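You operate a simulated robot arm through the tools that you are given. There is no shell and no other tool. Be economical: measure what you need, move in short steps, check, and stop when the job is done.

Carry out the task below with a simulated robot arm. There is one attempt and no reset: what you move stays moved.

TASK
Close the grey slider.

It is judged by the outcome, as a careful person would: the job done as asked, and still so three seconds after it is handed in. It fails if anything else is knocked over, pushed out of place, dropped, spilled or broken.

THE ROBOT
A 7-joint arm with a two-finger parallel gripper, fixed in place. Base frame: the origin is at the foot of the arm, x ahead of it, y to its left, z up; the work surface is at about z = 0.4. Lengths are in cm, angles in rad, forces in N, time in s.
With the tool pointing down near the work surface it reaches from about 24 to 62 cm from the base axis. Its first joint turns from -1.152 to 1.152 rad. Payload 2.6 kg.
Tool frame: the origin (TCP) lies between the finger pads and is the grasp point; the fingertips stand 3 cm ahead of it; z points along the fingers, y is the line along which they close. The gripper opens to 9.4 cm. The fingers are 2.8 cm wide and 1 cm thick; the gripper's body (5 by 9.6 cm) begins 5.5 cm behind the TCP.
Orientation is that of the tool frame in the base frame, as a unit quaternion [x, y, z, w]. With the fingers straight down and closing along the base's y, the tool's x points along the base's -x, its y along +y and its z along -z.

THE INTERFACE
- The arm moves only by the tool move_arm. Its argument "plan" is one flat list of numbers, 7 for each row, row after row: the shift along the tool's x, y, z in cm, then the turn, a rotation vector about the tool's x, y, z in rad, then the opening, from 0 (shut) to 1 (fully open). In form: [dx, dy, dz, rx, ry, rz, jaw, dx, dy, dz, rx, ry, rz, jaw, ...]. A call has 1 to 20 rows; each row shifts and turns the commanded pose from where the row before left it, along the tool's axes as they then stand. A row lasts 0.2 s, in which the tool goes at most 5 cm and 0.15 rad; a call with a longer step from one row to the next is refused whole, and so is a gripper value outside its range. A pose out of reach is approached as far as the arm can. The call stops where the force on the tool passes 40 N (or 10 N more than at its start, if that is more) or the arm is blocked; 0.2 s more then pass. The fingers move at their own pace (about 7.2 cm/s each) and stop on an object; they squeeze with about 33 N. The grip force told is the motor's: it shows also when the fingers shut on nothing. Time passes only in rows, and 0.2 s behind the last, so rows that do not move let the fingers close. It gives the time, the measured TCP pose, the force on the tool (base axes), the opening and the grip force at its end, in the units of the frame above (readings bear some noise).
- Cameras (640 x 400 px; columns grow to the right, rows downward): "scene" is fixed at [-0.08, 40.86, 57.62]; the picture's right is [-0.98, -0.21, 0.00], its down [-0.10, 0.46, -0.88] and it looks along [0.18, -0.86, -0.47] (base axes); focal length 349 px, centre (320, 200). "wrist" rides on the gripper at [-3.7, 0, -5.8] in the tool frame; the picture's right is [0.00, -1.00, 0.00], its down [0.97, 0.00, -0.24] and it looks along [0.24, 0.00, 0.97] (tool axes); focal length 218 px, centre (320, 200).
- grab_frame(camera): a new picture of that camera. No time passes.
- locate(camera, pixels): there is no depth. For up to 12 entries [column, row, z] of the newest picture of that camera ("zoom" is the newest enlarged one), the place [x, y] in the base frame at which the ray of that pixel passes the height z, good to about 0.3 cm. No time passes.
- enlarge(camera, box): a new picture of the part [left, top, right, bottom] of that camera's present view, enlarged. No time passes.
- hand_in(): hands the job in; it is judged then, once.

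Work in short steps. Measure before you move; look again where a grasp or a placing could have gone wrong, and mend it. You have 60 turns and 22 pictures in all, the two below and enlarged ones among them. Open the gripper and draw the arm clear of the work before you hand the job in, unless the task says otherwise; then end with one line.

The tools are called after "Request:" by a JSON object that holds its "op" and its "data". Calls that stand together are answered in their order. move_arm: Moves the arm, as the interface text tells. Its arguments: {"type":"object","properties":{"plan":{"type":"array","items":{"type":"number"}}},"required":["plan"]} The other tools are called the same way: grab_frame (camera) takes a picture; locate (camera, pixels) gives the place at which the rays of pixels pass given heights; enlarge (camera, box) takes an enlarged picture of a part of a camera's view; hand_in () hands the job in.

At the start:

```text
time_s: 0.0
eef_pos: [27.8, -35.12, 18.37]
tcp_rot: [0.001, 1.0, 0.0, 0.001]
force: [0.5, -0.2, 0.0]
width: 9.4
finger_force: 0.1
```

scene: 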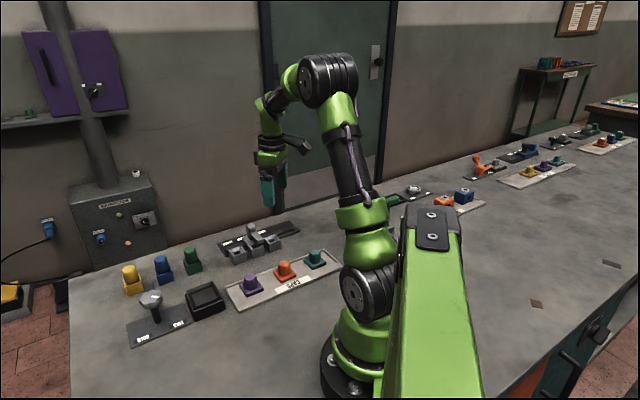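
wrist: 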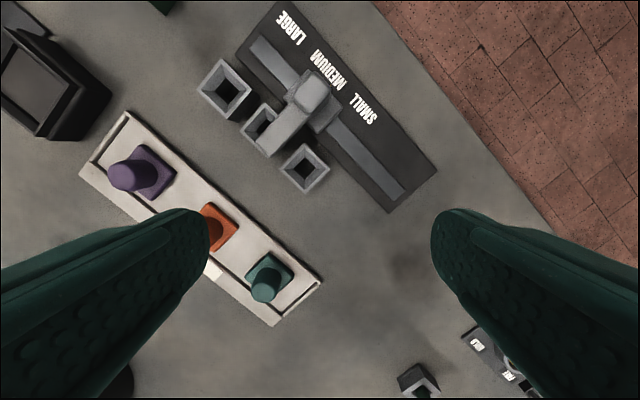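

The wrist view shows a dark rail with a grey carriage at (310,100) and the labels LARGE, MEDIUM and SMALL. I'll enlarge it, and also look at other devices that might be the slider.

Request:
{"op": "enlarge", "data": {"camera": "wrist", "box": [180, 0, 460, 220]}}

Request:
{"op": "enlarge", "data": {"camera": "scene", "box": [100, 200, 360, 360]}}

Request:
{"op": "enlarge", "data": {"camera": "scene", "box": [380, 100, 640, 230]}}

```text
1.82 times, centred on (320, 110) of wrist
```

zoom: 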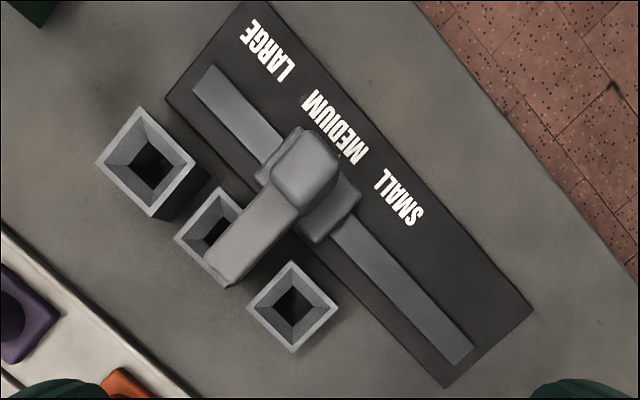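

```text
2.46 times, centred on (230, 280) of scene
```

zoom: 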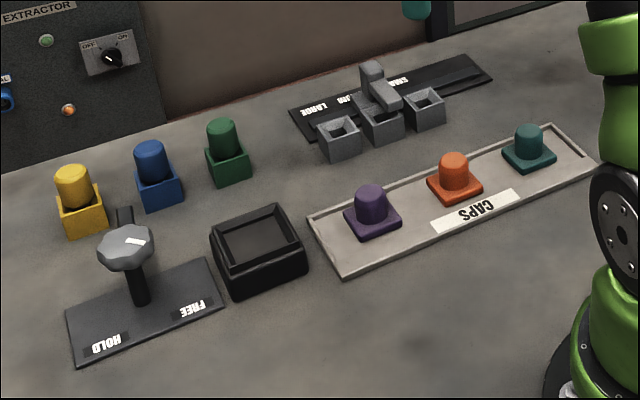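

```text
2.46 times, centred on (510, 165) of scene
```

zoom: 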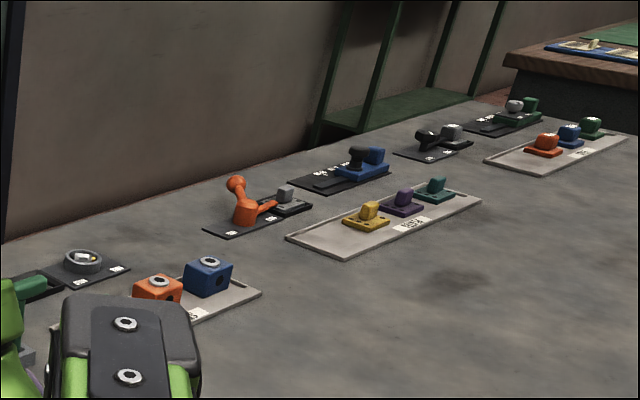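

The rail slider here has positions LARGE, MEDIUM and SMALL, not open and closed. Before choosing, I'll look at the devices near (410,190) in the scene and (490,350) in the wrist view.

Request:
{"op": "enlarge", "data": {"camera": "scene", "box": [370, 165, 490, 240]}}

Request:
{"op": "locate", "data": {"camera": "wrist", "pixels": [[310, 90, 5], [262, 36, 1.5], [402, 198, 1.5], [224, 88, 4], [305, 168, 4], [418, 380, 3], [490, 345, 1], [270, 275, 3]]}}

Request:
{"op": "locate", "data": {"camera": "scene", "pixels": [[412, 190, 1], [480, 170, 1], [160, 330, 1], [205, 300, 3], [520, 155, 1]]}}

```text
5.33 times, centred on (430, 202) of scene
```

zoom: 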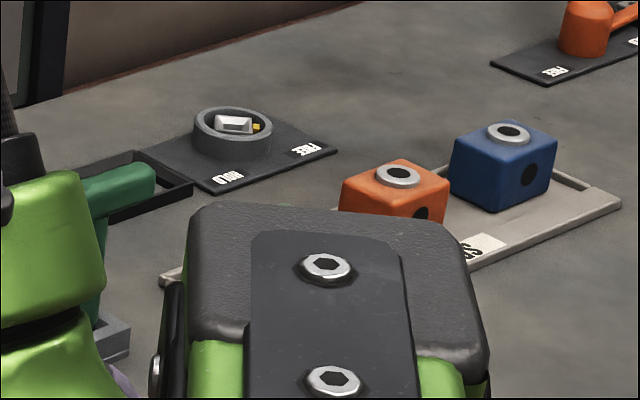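

```text
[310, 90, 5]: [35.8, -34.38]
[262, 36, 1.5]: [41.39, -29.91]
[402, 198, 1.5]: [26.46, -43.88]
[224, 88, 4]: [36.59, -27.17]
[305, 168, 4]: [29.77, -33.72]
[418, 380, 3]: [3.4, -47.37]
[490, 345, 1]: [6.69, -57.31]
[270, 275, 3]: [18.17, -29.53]
```

```text
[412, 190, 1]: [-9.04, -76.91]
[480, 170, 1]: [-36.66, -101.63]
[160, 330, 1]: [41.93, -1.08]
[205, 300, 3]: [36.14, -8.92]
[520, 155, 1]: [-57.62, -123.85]
```

The other devices sit well out of reach, and the +y side of the table hasn't been seen yet. I'll raise the arm and swing it ahead to survey the reachable bench for another grey slider.

Request:
{"op": "move_arm", "data": {"plan": [0, 0, -4, 0, 0, 0, 1, 0, 0, -4, 0, 0, 0, 1, 0, 0, -4, 0, 0, 0, 1, -1.35, 3.9, 0, 0, 0, 0, 1, -1.35, 3.9, 0, 0, 0, 0, 1, -1.35, 3.9, 0, 0, 0, 0, 1, -1.35, 3.9, 0, 0, 0, 0, 1, -1.35, 3.9, 0, 0, 0, 0, 1, -1.35, 3.9, 0, 0, 0, 0, 1, -1.35, 3.9, 0, 0, 0, 0, 1, -1.35, 3.9, 0, 0, 0, 0, 1, -1.35, 3.9, 0, 0, 0, 0, 1]}}

Request:
{"op": "grab_frame", "data": {"camera": "wrist"}}

```text
time_s: 2.6
eef_pos: [39.92, -0.02, 30.48]
tcp_rot: [0.001, 1.0, 0.0, 0.0]
force: [0.8, -0.7, -0.1]
width: 9.39
finger_force: 0.0
```

```text
15 pictures are left
```

wrist: 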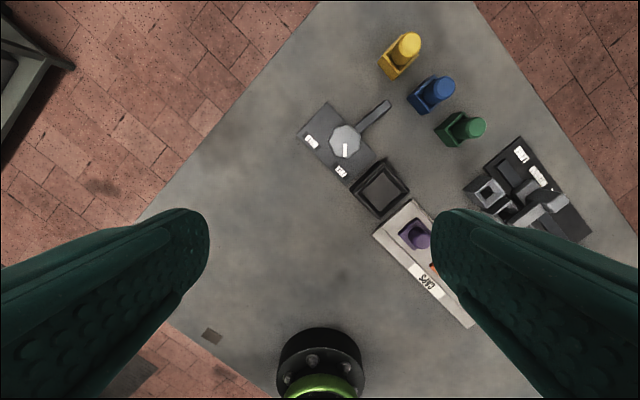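

There's no other slider within reach, so the grey slider is the rail carriage. I'll go back above it, turn the gripper to line up with the rail and look closer.

Request:
{"op": "move_arm", "data": {"plan": [0.7, -3.6, 0, 0, 0, 0, 1, 0.7, -3.6, 0, 0, 0, 0, 1, 0.7, -3.6, 0, 0, 0, 0, 1, 0.7, -3.6, 0, 0, 0, 0, 1, 0.7, -3.6, 0, 0, 0, 0, 1, 0.7, -3.6, 0, 0, 0, 0, 1, 0.7, -3.6, 0, 0, 0, 0, 1, 0.7, -3.6, 0, 0, 0, 0, 1, 0.7, -3.6, 0, 0, 0, 0, 1, 0, 0, -0.1, 0, 0, 0.137, 1, 0, 0, 0, 0, 0, 0.137, 1, 0, 0, 0, 0, 0, 0.137, 1, 0, 0, 0, 0, 0, 0.137, 1, 0, 0, 0, 0, 0, 0.137, 1, 0, 0, 0, 0, 0, 0.137, 1, 0, 0, 4, 0, 0, 0, 1, 0, 0, 4, 0, 0, 0, 1, 0, 0, 4, 0, 0, 0, 1]}}

Request:
{"op": "grab_frame", "data": {"camera": "wrist"}}

```text
time_s: 6.4
eef_pos: [33.76, -32.47, 18.5]
tcp_rot: [0.399, 0.917, 0.001, 0.0]
force: [0.6, -0.9, 0.5]
width: 9.41
finger_force: 0.1
```

```text
14 pictures are left
```

wrist: 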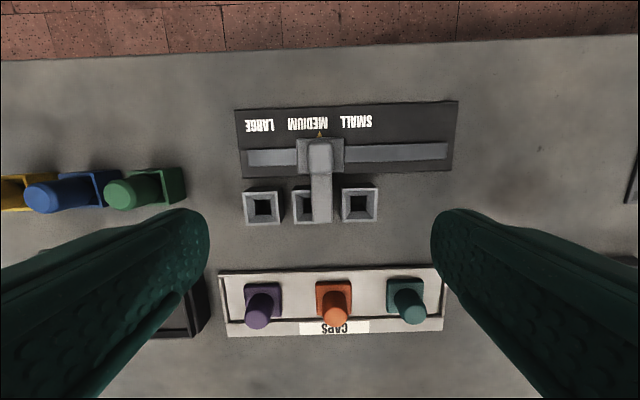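

The view now lines up with the rail. I'll enlarge the slider.

Request:
{"op": "enlarge", "data": {"camera": "wrist", "box": [225, 90, 465, 240]}}

Request:
{"op": "enlarge", "data": {"camera": "scene", "box": [205, 210, 315, 280]}}

```text
2.67 times, centred on (345, 165) of wrist
```

zoom: 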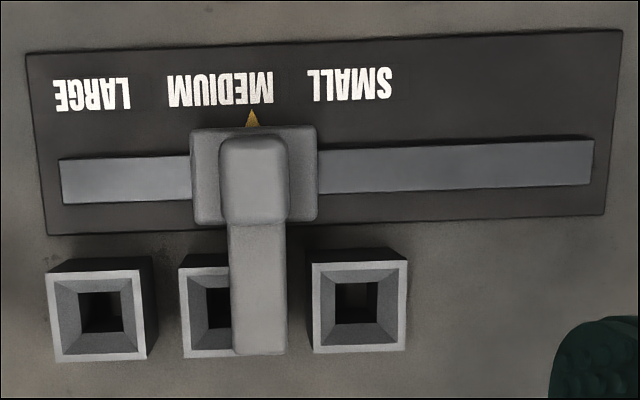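

```text
5.71 times, centred on (260, 245) of scene
```

zoom: 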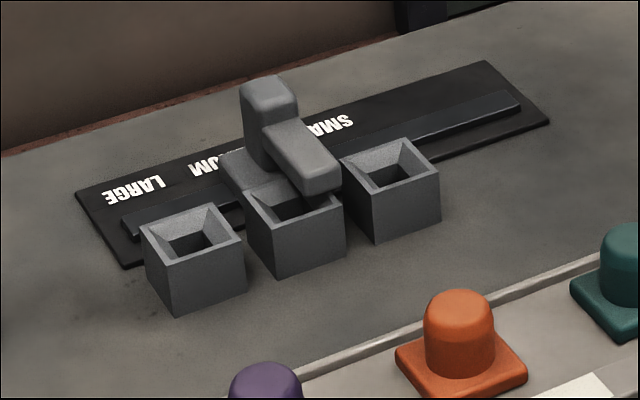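

The yellow pointer sits at MEDIUM, and the rail carries on past SMALL to an unlabelled end. By that order (LARGE, MEDIUM, SMALL, then the end), closed should be the far end. Next I'll triangulate the height of the post, the arm tip and the bin rims to be sure the arm clears bin 3.

Request:
{"op": "locate", "data": {"camera": "wrist", "pixels": [[320, 149, 5], [320, 149, 7], [320, 149, 9], [322, 222, 3], [322, 222, 4], [322, 222, 5], [322, 222, 6], [377, 221, 2], [377, 221, 3], [377, 221, 4], [249, 155, 1.3], [447, 150, 1.3]]}}

Request:
{"op": "locate", "data": {"camera": "scene", "pixels": [[251.2, 225.7, 5], [251.2, 225.7, 7], [251.2, 225.7, 9], [260, 242, 3], [260, 242, 4], [260, 242, 5], [260, 242, 6], [269.6, 242.4, 2], [269.6, 242.4, 3], [269.6, 242.4, 4], [227, 250, 1.3], [294.5, 228.5, 1.3]]}}

```text
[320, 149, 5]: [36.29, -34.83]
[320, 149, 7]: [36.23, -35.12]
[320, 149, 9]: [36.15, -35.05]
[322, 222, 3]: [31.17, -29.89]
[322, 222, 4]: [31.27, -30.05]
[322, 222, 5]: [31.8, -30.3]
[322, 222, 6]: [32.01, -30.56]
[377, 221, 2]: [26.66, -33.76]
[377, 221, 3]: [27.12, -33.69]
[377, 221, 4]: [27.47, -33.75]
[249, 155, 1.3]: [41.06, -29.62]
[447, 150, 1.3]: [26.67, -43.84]
```

```text
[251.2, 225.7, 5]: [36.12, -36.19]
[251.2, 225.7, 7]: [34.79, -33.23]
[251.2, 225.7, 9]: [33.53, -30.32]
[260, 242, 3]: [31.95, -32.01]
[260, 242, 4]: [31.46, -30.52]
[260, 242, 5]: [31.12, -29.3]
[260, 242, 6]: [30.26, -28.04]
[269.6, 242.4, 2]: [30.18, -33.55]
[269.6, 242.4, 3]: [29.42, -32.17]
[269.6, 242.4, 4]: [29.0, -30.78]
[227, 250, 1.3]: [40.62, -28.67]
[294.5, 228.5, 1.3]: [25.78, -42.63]
```

Request:
{"op": "locate", "data": {"camera": "wrist", "pixels": [[343.1, 221.9, 2], [343.1, 221.9, 3], [343.1, 221.9, 4]]}}

Request:
{"op": "enlarge", "data": {"camera": "scene", "box": [235, 220, 285, 262]}}

```text
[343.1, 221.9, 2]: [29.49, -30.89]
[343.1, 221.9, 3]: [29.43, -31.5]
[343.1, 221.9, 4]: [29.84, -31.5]
```

```text
9.52 times, centred on (260, 241) of scene
```

zoom: 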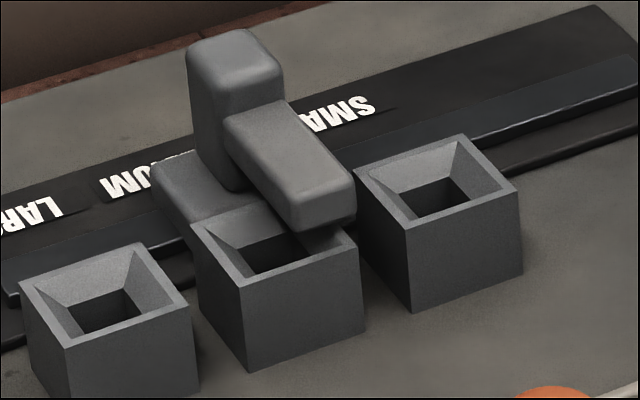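

Rim height comes out near 3.2, the spout arm's top near 4.3 and the post top near 5.8, so the arm rides above the bins. The post is about 3.5 cm along tool −x from the TCP. I'll move over it, narrow the jaws to straddle it, and check before lowering.

Request:
{"op": "move_arm", "data": {"plan": [-1.8, 0, 0, 0, 0, 0, 0.45, -1.8, 0, 0, 0, 0, 0, 0.45, 0, 0, 3.5, 0, 0, 0, 0.45, 0, 0, 3.5, 0, 0, 0, 0.45, 0, 0, 0, 0, 0, 0, 0.45]}}

Request:
{"op": "grab_frame", "data": {"camera": "wrist"}}

Request:
{"op": "enlarge", "data": {"camera": "scene", "box": [205, 190, 315, 270]}}

```text
time_s: 7.6
eef_pos: [36.26, -34.98, 11.52]
tcp_rot: [0.399, 0.917, 0.0, 0.0]
force: [0.8, -0.2, -0.1]
width: 4.25
finger_force: 0.2
```

```text
10 pictures are left
```

wrist: 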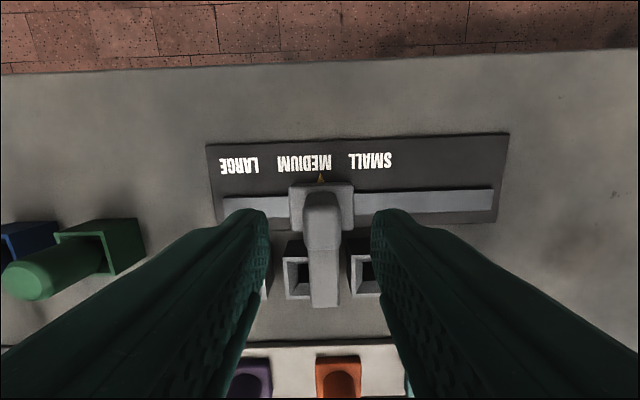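

```text
5.00 times, centred on (260, 230) of scene
```

zoom: 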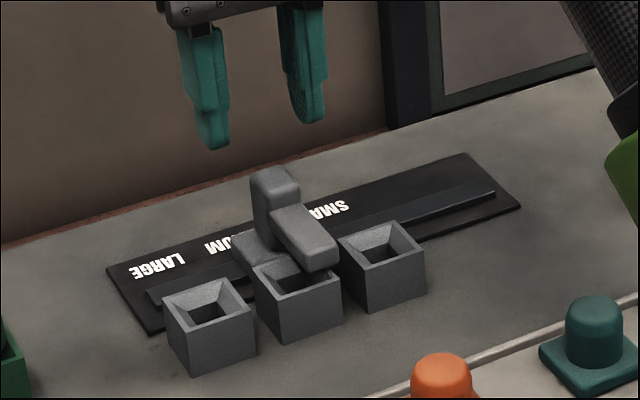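

The post is centred between the fingers (column 322) and under the TCP. I'll lower to z≈6.9 and close lightly around it.

Request:
{"op": "move_arm", "data": {"plan": [0, 0, 2.3, 0, 0, 0, 0.42, 0, 0, 2.3, 0, 0, 0, 0.38, 0, 0, 0, 0, 0, 0, 0.34]}}

Request:
{"op": "enlarge", "data": {"camera": "scene", "box": [205, 190, 315, 270]}}

```text
time_s: 8.4
eef_pos: [36.26, -34.89, 6.93]
tcp_rot: [0.4, 0.917, 0.0, 0.0]
force: [0.6, -1.1, 0.1]
width: 3.21
finger_force: 0.1
```

```text
5.00 times, centred on (260, 230) of scene
```

zoom: 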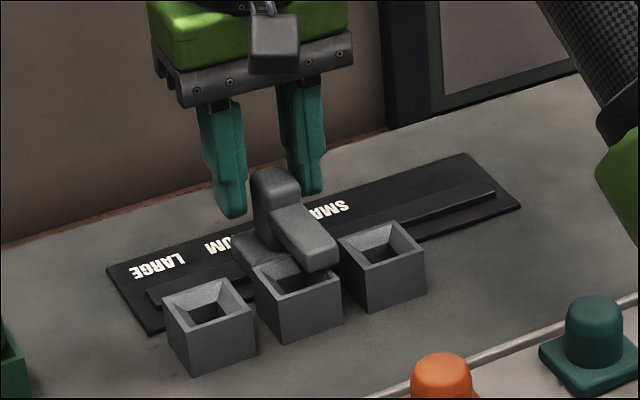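

The fingers straddle the post, perhaps 0.6 cm too far toward the wall. I'll shift by that much and close to confirm contact.

Request:
{"op": "move_arm", "data": {"plan": [0.6, 0, 0.3, 0, 0, 0, 0.34, 0, 0, 0, 0, 0, 0, 0.15, 0, 0, 0, 0, 0, 0, 0.15, 0, 0, 0, 0, 0, 0, 0.15]}}

```text
time_s: 9.4
eef_pos: [35.96, -34.52, 6.53]
tcp_rot: [0.397, 0.918, 0.0, 0.001]
force: [-0.1, -3.1, -2.9]
width: 2.22
finger_force: 44.5
```

The jaws hold the post (2.22 cm wide). I'll slide it toward SMALL, which is tool −y, in a short first step.

Request:
{"op": "move_arm", "data": {"plan": [0, -0.8, 0, 0, 0, 0, 0.15, 0, -0.8, 0, 0, 0, 0, 0.15, 0, -0.8, 0, 0, 0, 0, 0.15, 0, -0.8, 0, 0, 0, 0, 0.15]}}

Request:
{"op": "enlarge", "data": {"camera": "scene", "box": [205, 190, 315, 270]}}

```text
time_s: 10.4
eef_pos: [33.46, -36.79, 6.62]
tcp_rot: [0.399, 0.917, -0.001, 0.002]
force: [21.3, -18.2, -11.5]
width: 2.25
finger_force: 45.0
```

```text
5.00 times, centred on (260, 230) of scene
```

zoom: 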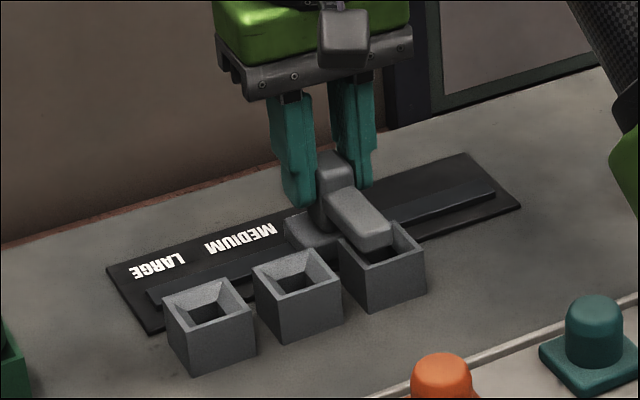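

The slider moved 3.4 cm to SMALL, and the arm passed over bin 3 without touching it. The reading shows a side force toward the wall, so I'll ease that way while sliding on.

Request:
{"op": "move_arm", "data": {"plan": [-0.2, 0, -0.1, 0, 0, 0, 0.15, -0.1, -0.8, 0, 0, 0, 0, 0.15, -0.05, -0.8, 0, 0, 0, 0, 0.15, -0.04, -0.8, 0, 0, 0, 0, 0.15, -0.04, -0.8, 0, 0, 0, 0, 0.15]}}

```text
time_s: 11.6
eef_pos: [31.18, -39.2, 6.54]
tcp_rot: [0.401, 0.916, 0.002, -0.003]
force: [-13.4, 15.9, 0.1]
width: 2.26
finger_force: 45.0
```

Request:
{"op": "move_arm", "data": {"plan": [0.1, 0, 0, 0, 0, 0, 0.15, -0.02, -0.8, 0, 0, 0, 0, 0.15, -0.02, -0.8, 0, 0, 0, 0, 0.15, -0.02, -0.8, 0, 0, 0, 0, 0.15]}}

Request:
{"op": "grab_frame", "data": {"camera": "wrist"}}

```text
time_s: 12.6
eef_pos: [29.51, -40.79, 6.6]
tcp_rot: [0.399, 0.917, 0.0, 0.0]
force: [-3.1, 5.0, -13.8]
width: 2.25
finger_force: 44.9
```

```text
6 pictures are left
```

wrist: 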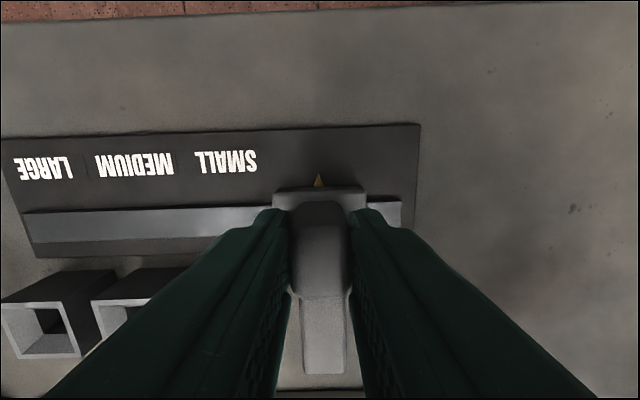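

The pointer is now one label step past SMALL, with roughly 1.5–2 cm of rail left. I'll go on to the end stop.

Request:
{"op": "move_arm", "data": {"plan": [-0.02, -0.6, 0, 0, 0, 0, 0.15, -0.02, -0.6, 0, 0, 0, 0, 0.15, -0.02, -0.5, 0, 0, 0, 0, 0.15, -0.02, -0.5, 0, 0, 0, 0, 0.15]}}

Request:
{"op": "grab_frame", "data": {"camera": "wrist"}}

```text
time_s: 13.6
eef_pos: [27.89, -42.45, 6.65]
tcp_rot: [0.4, 0.917, 0.001, -0.001]
force: [-2.5, 5.2, -16.4]
width: 2.26
finger_force: 45.5
```

```text
5 pictures are left
```

wrist: 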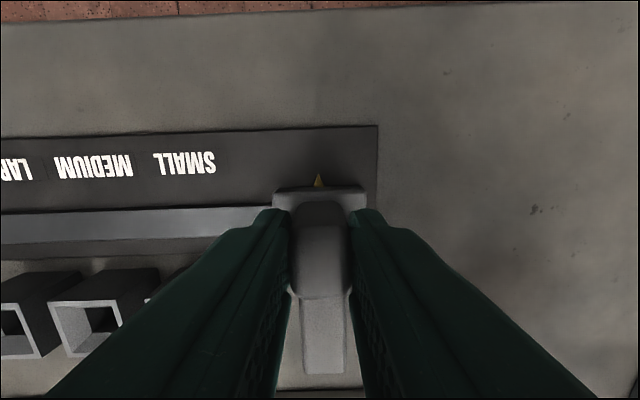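

The carriage has reached the rail end in view. One small nudge will show whether it is at the stop.

Request:
{"op": "move_arm", "data": {"plan": [0, -0.3, 0, 0, 0, 0, 0.15, 0, -0.3, 0, 0, 0, 0, 0.15, 0, 0, 0, 0, 0, 0, 0.15]}}

```text
time_s: 14.4
eef_pos: [27.76, -42.6, 6.69]
tcp_rot: [0.398, 0.917, 0.002, 0.0]
force: [6.3, 11.5, -19.0]
width: 2.26
finger_force: 44.8
```

It moved only 0.2 of the 0.6 cm commanded and the force along the rail rose, so it's at the stop. I'll open, lift clear and check.

Request:
{"op": "move_arm", "data": {"plan": [0, 0.3, 0, 0, 0, 0, 0.15, 0, 0, 0, 0, 0, 0, 0.4, 0, 0, 0, 0, 0, 0, 0.4, 0, 0, -3, 0, 0, 0, 0.4, 0, 0, -4, 0, 0, 0, 0.6, 0, 0, -4, 0, 0, 0, 1, 0, 0, -3, 0, 0, 0, 1]}}

Request:
{"op": "grab_frame", "data": {"camera": "wrist"}}

Request:
{"op": "enlarge", "data": {"camera": "scene", "box": [205, 190, 335, 280]}}

```text
time_s: 16.0
eef_pos: [27.74, -42.52, 20.71]
tcp_rot: [0.399, 0.917, 0.0, 0.0]
force: [-0.6, -0.8, 1.0]
width: 9.39
finger_force: 0.0
```

```text
4 pictures are left
```

wrist: 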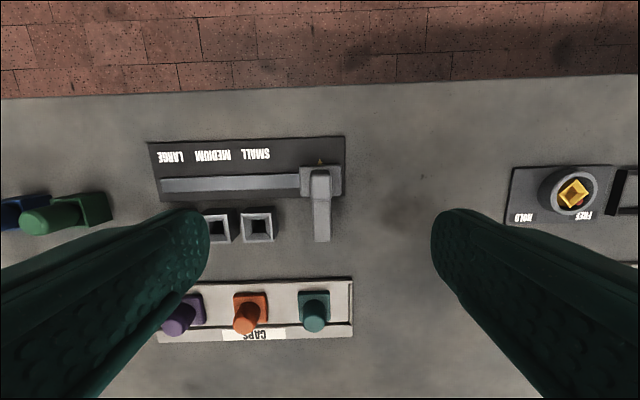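

```text
4.44 times, centred on (270, 235) of scene
```

zoom: 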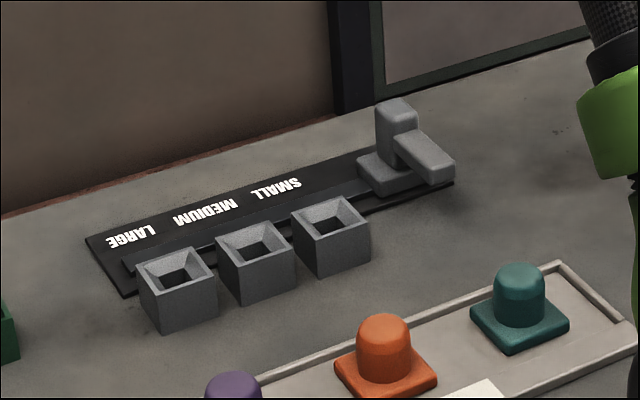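

The carriage is at the rail's end, the three bins and the caps are where they were, and the arm is clear with the gripper open.

Request:
{"op": "hand_in", "data": {}}

```text
The job is handed in.
```

I slid the grey slider past SMALL to the end stop of its rail and handed it in; nothing else was moved. No position is marked "closed", so I took that unlabelled end as closed.
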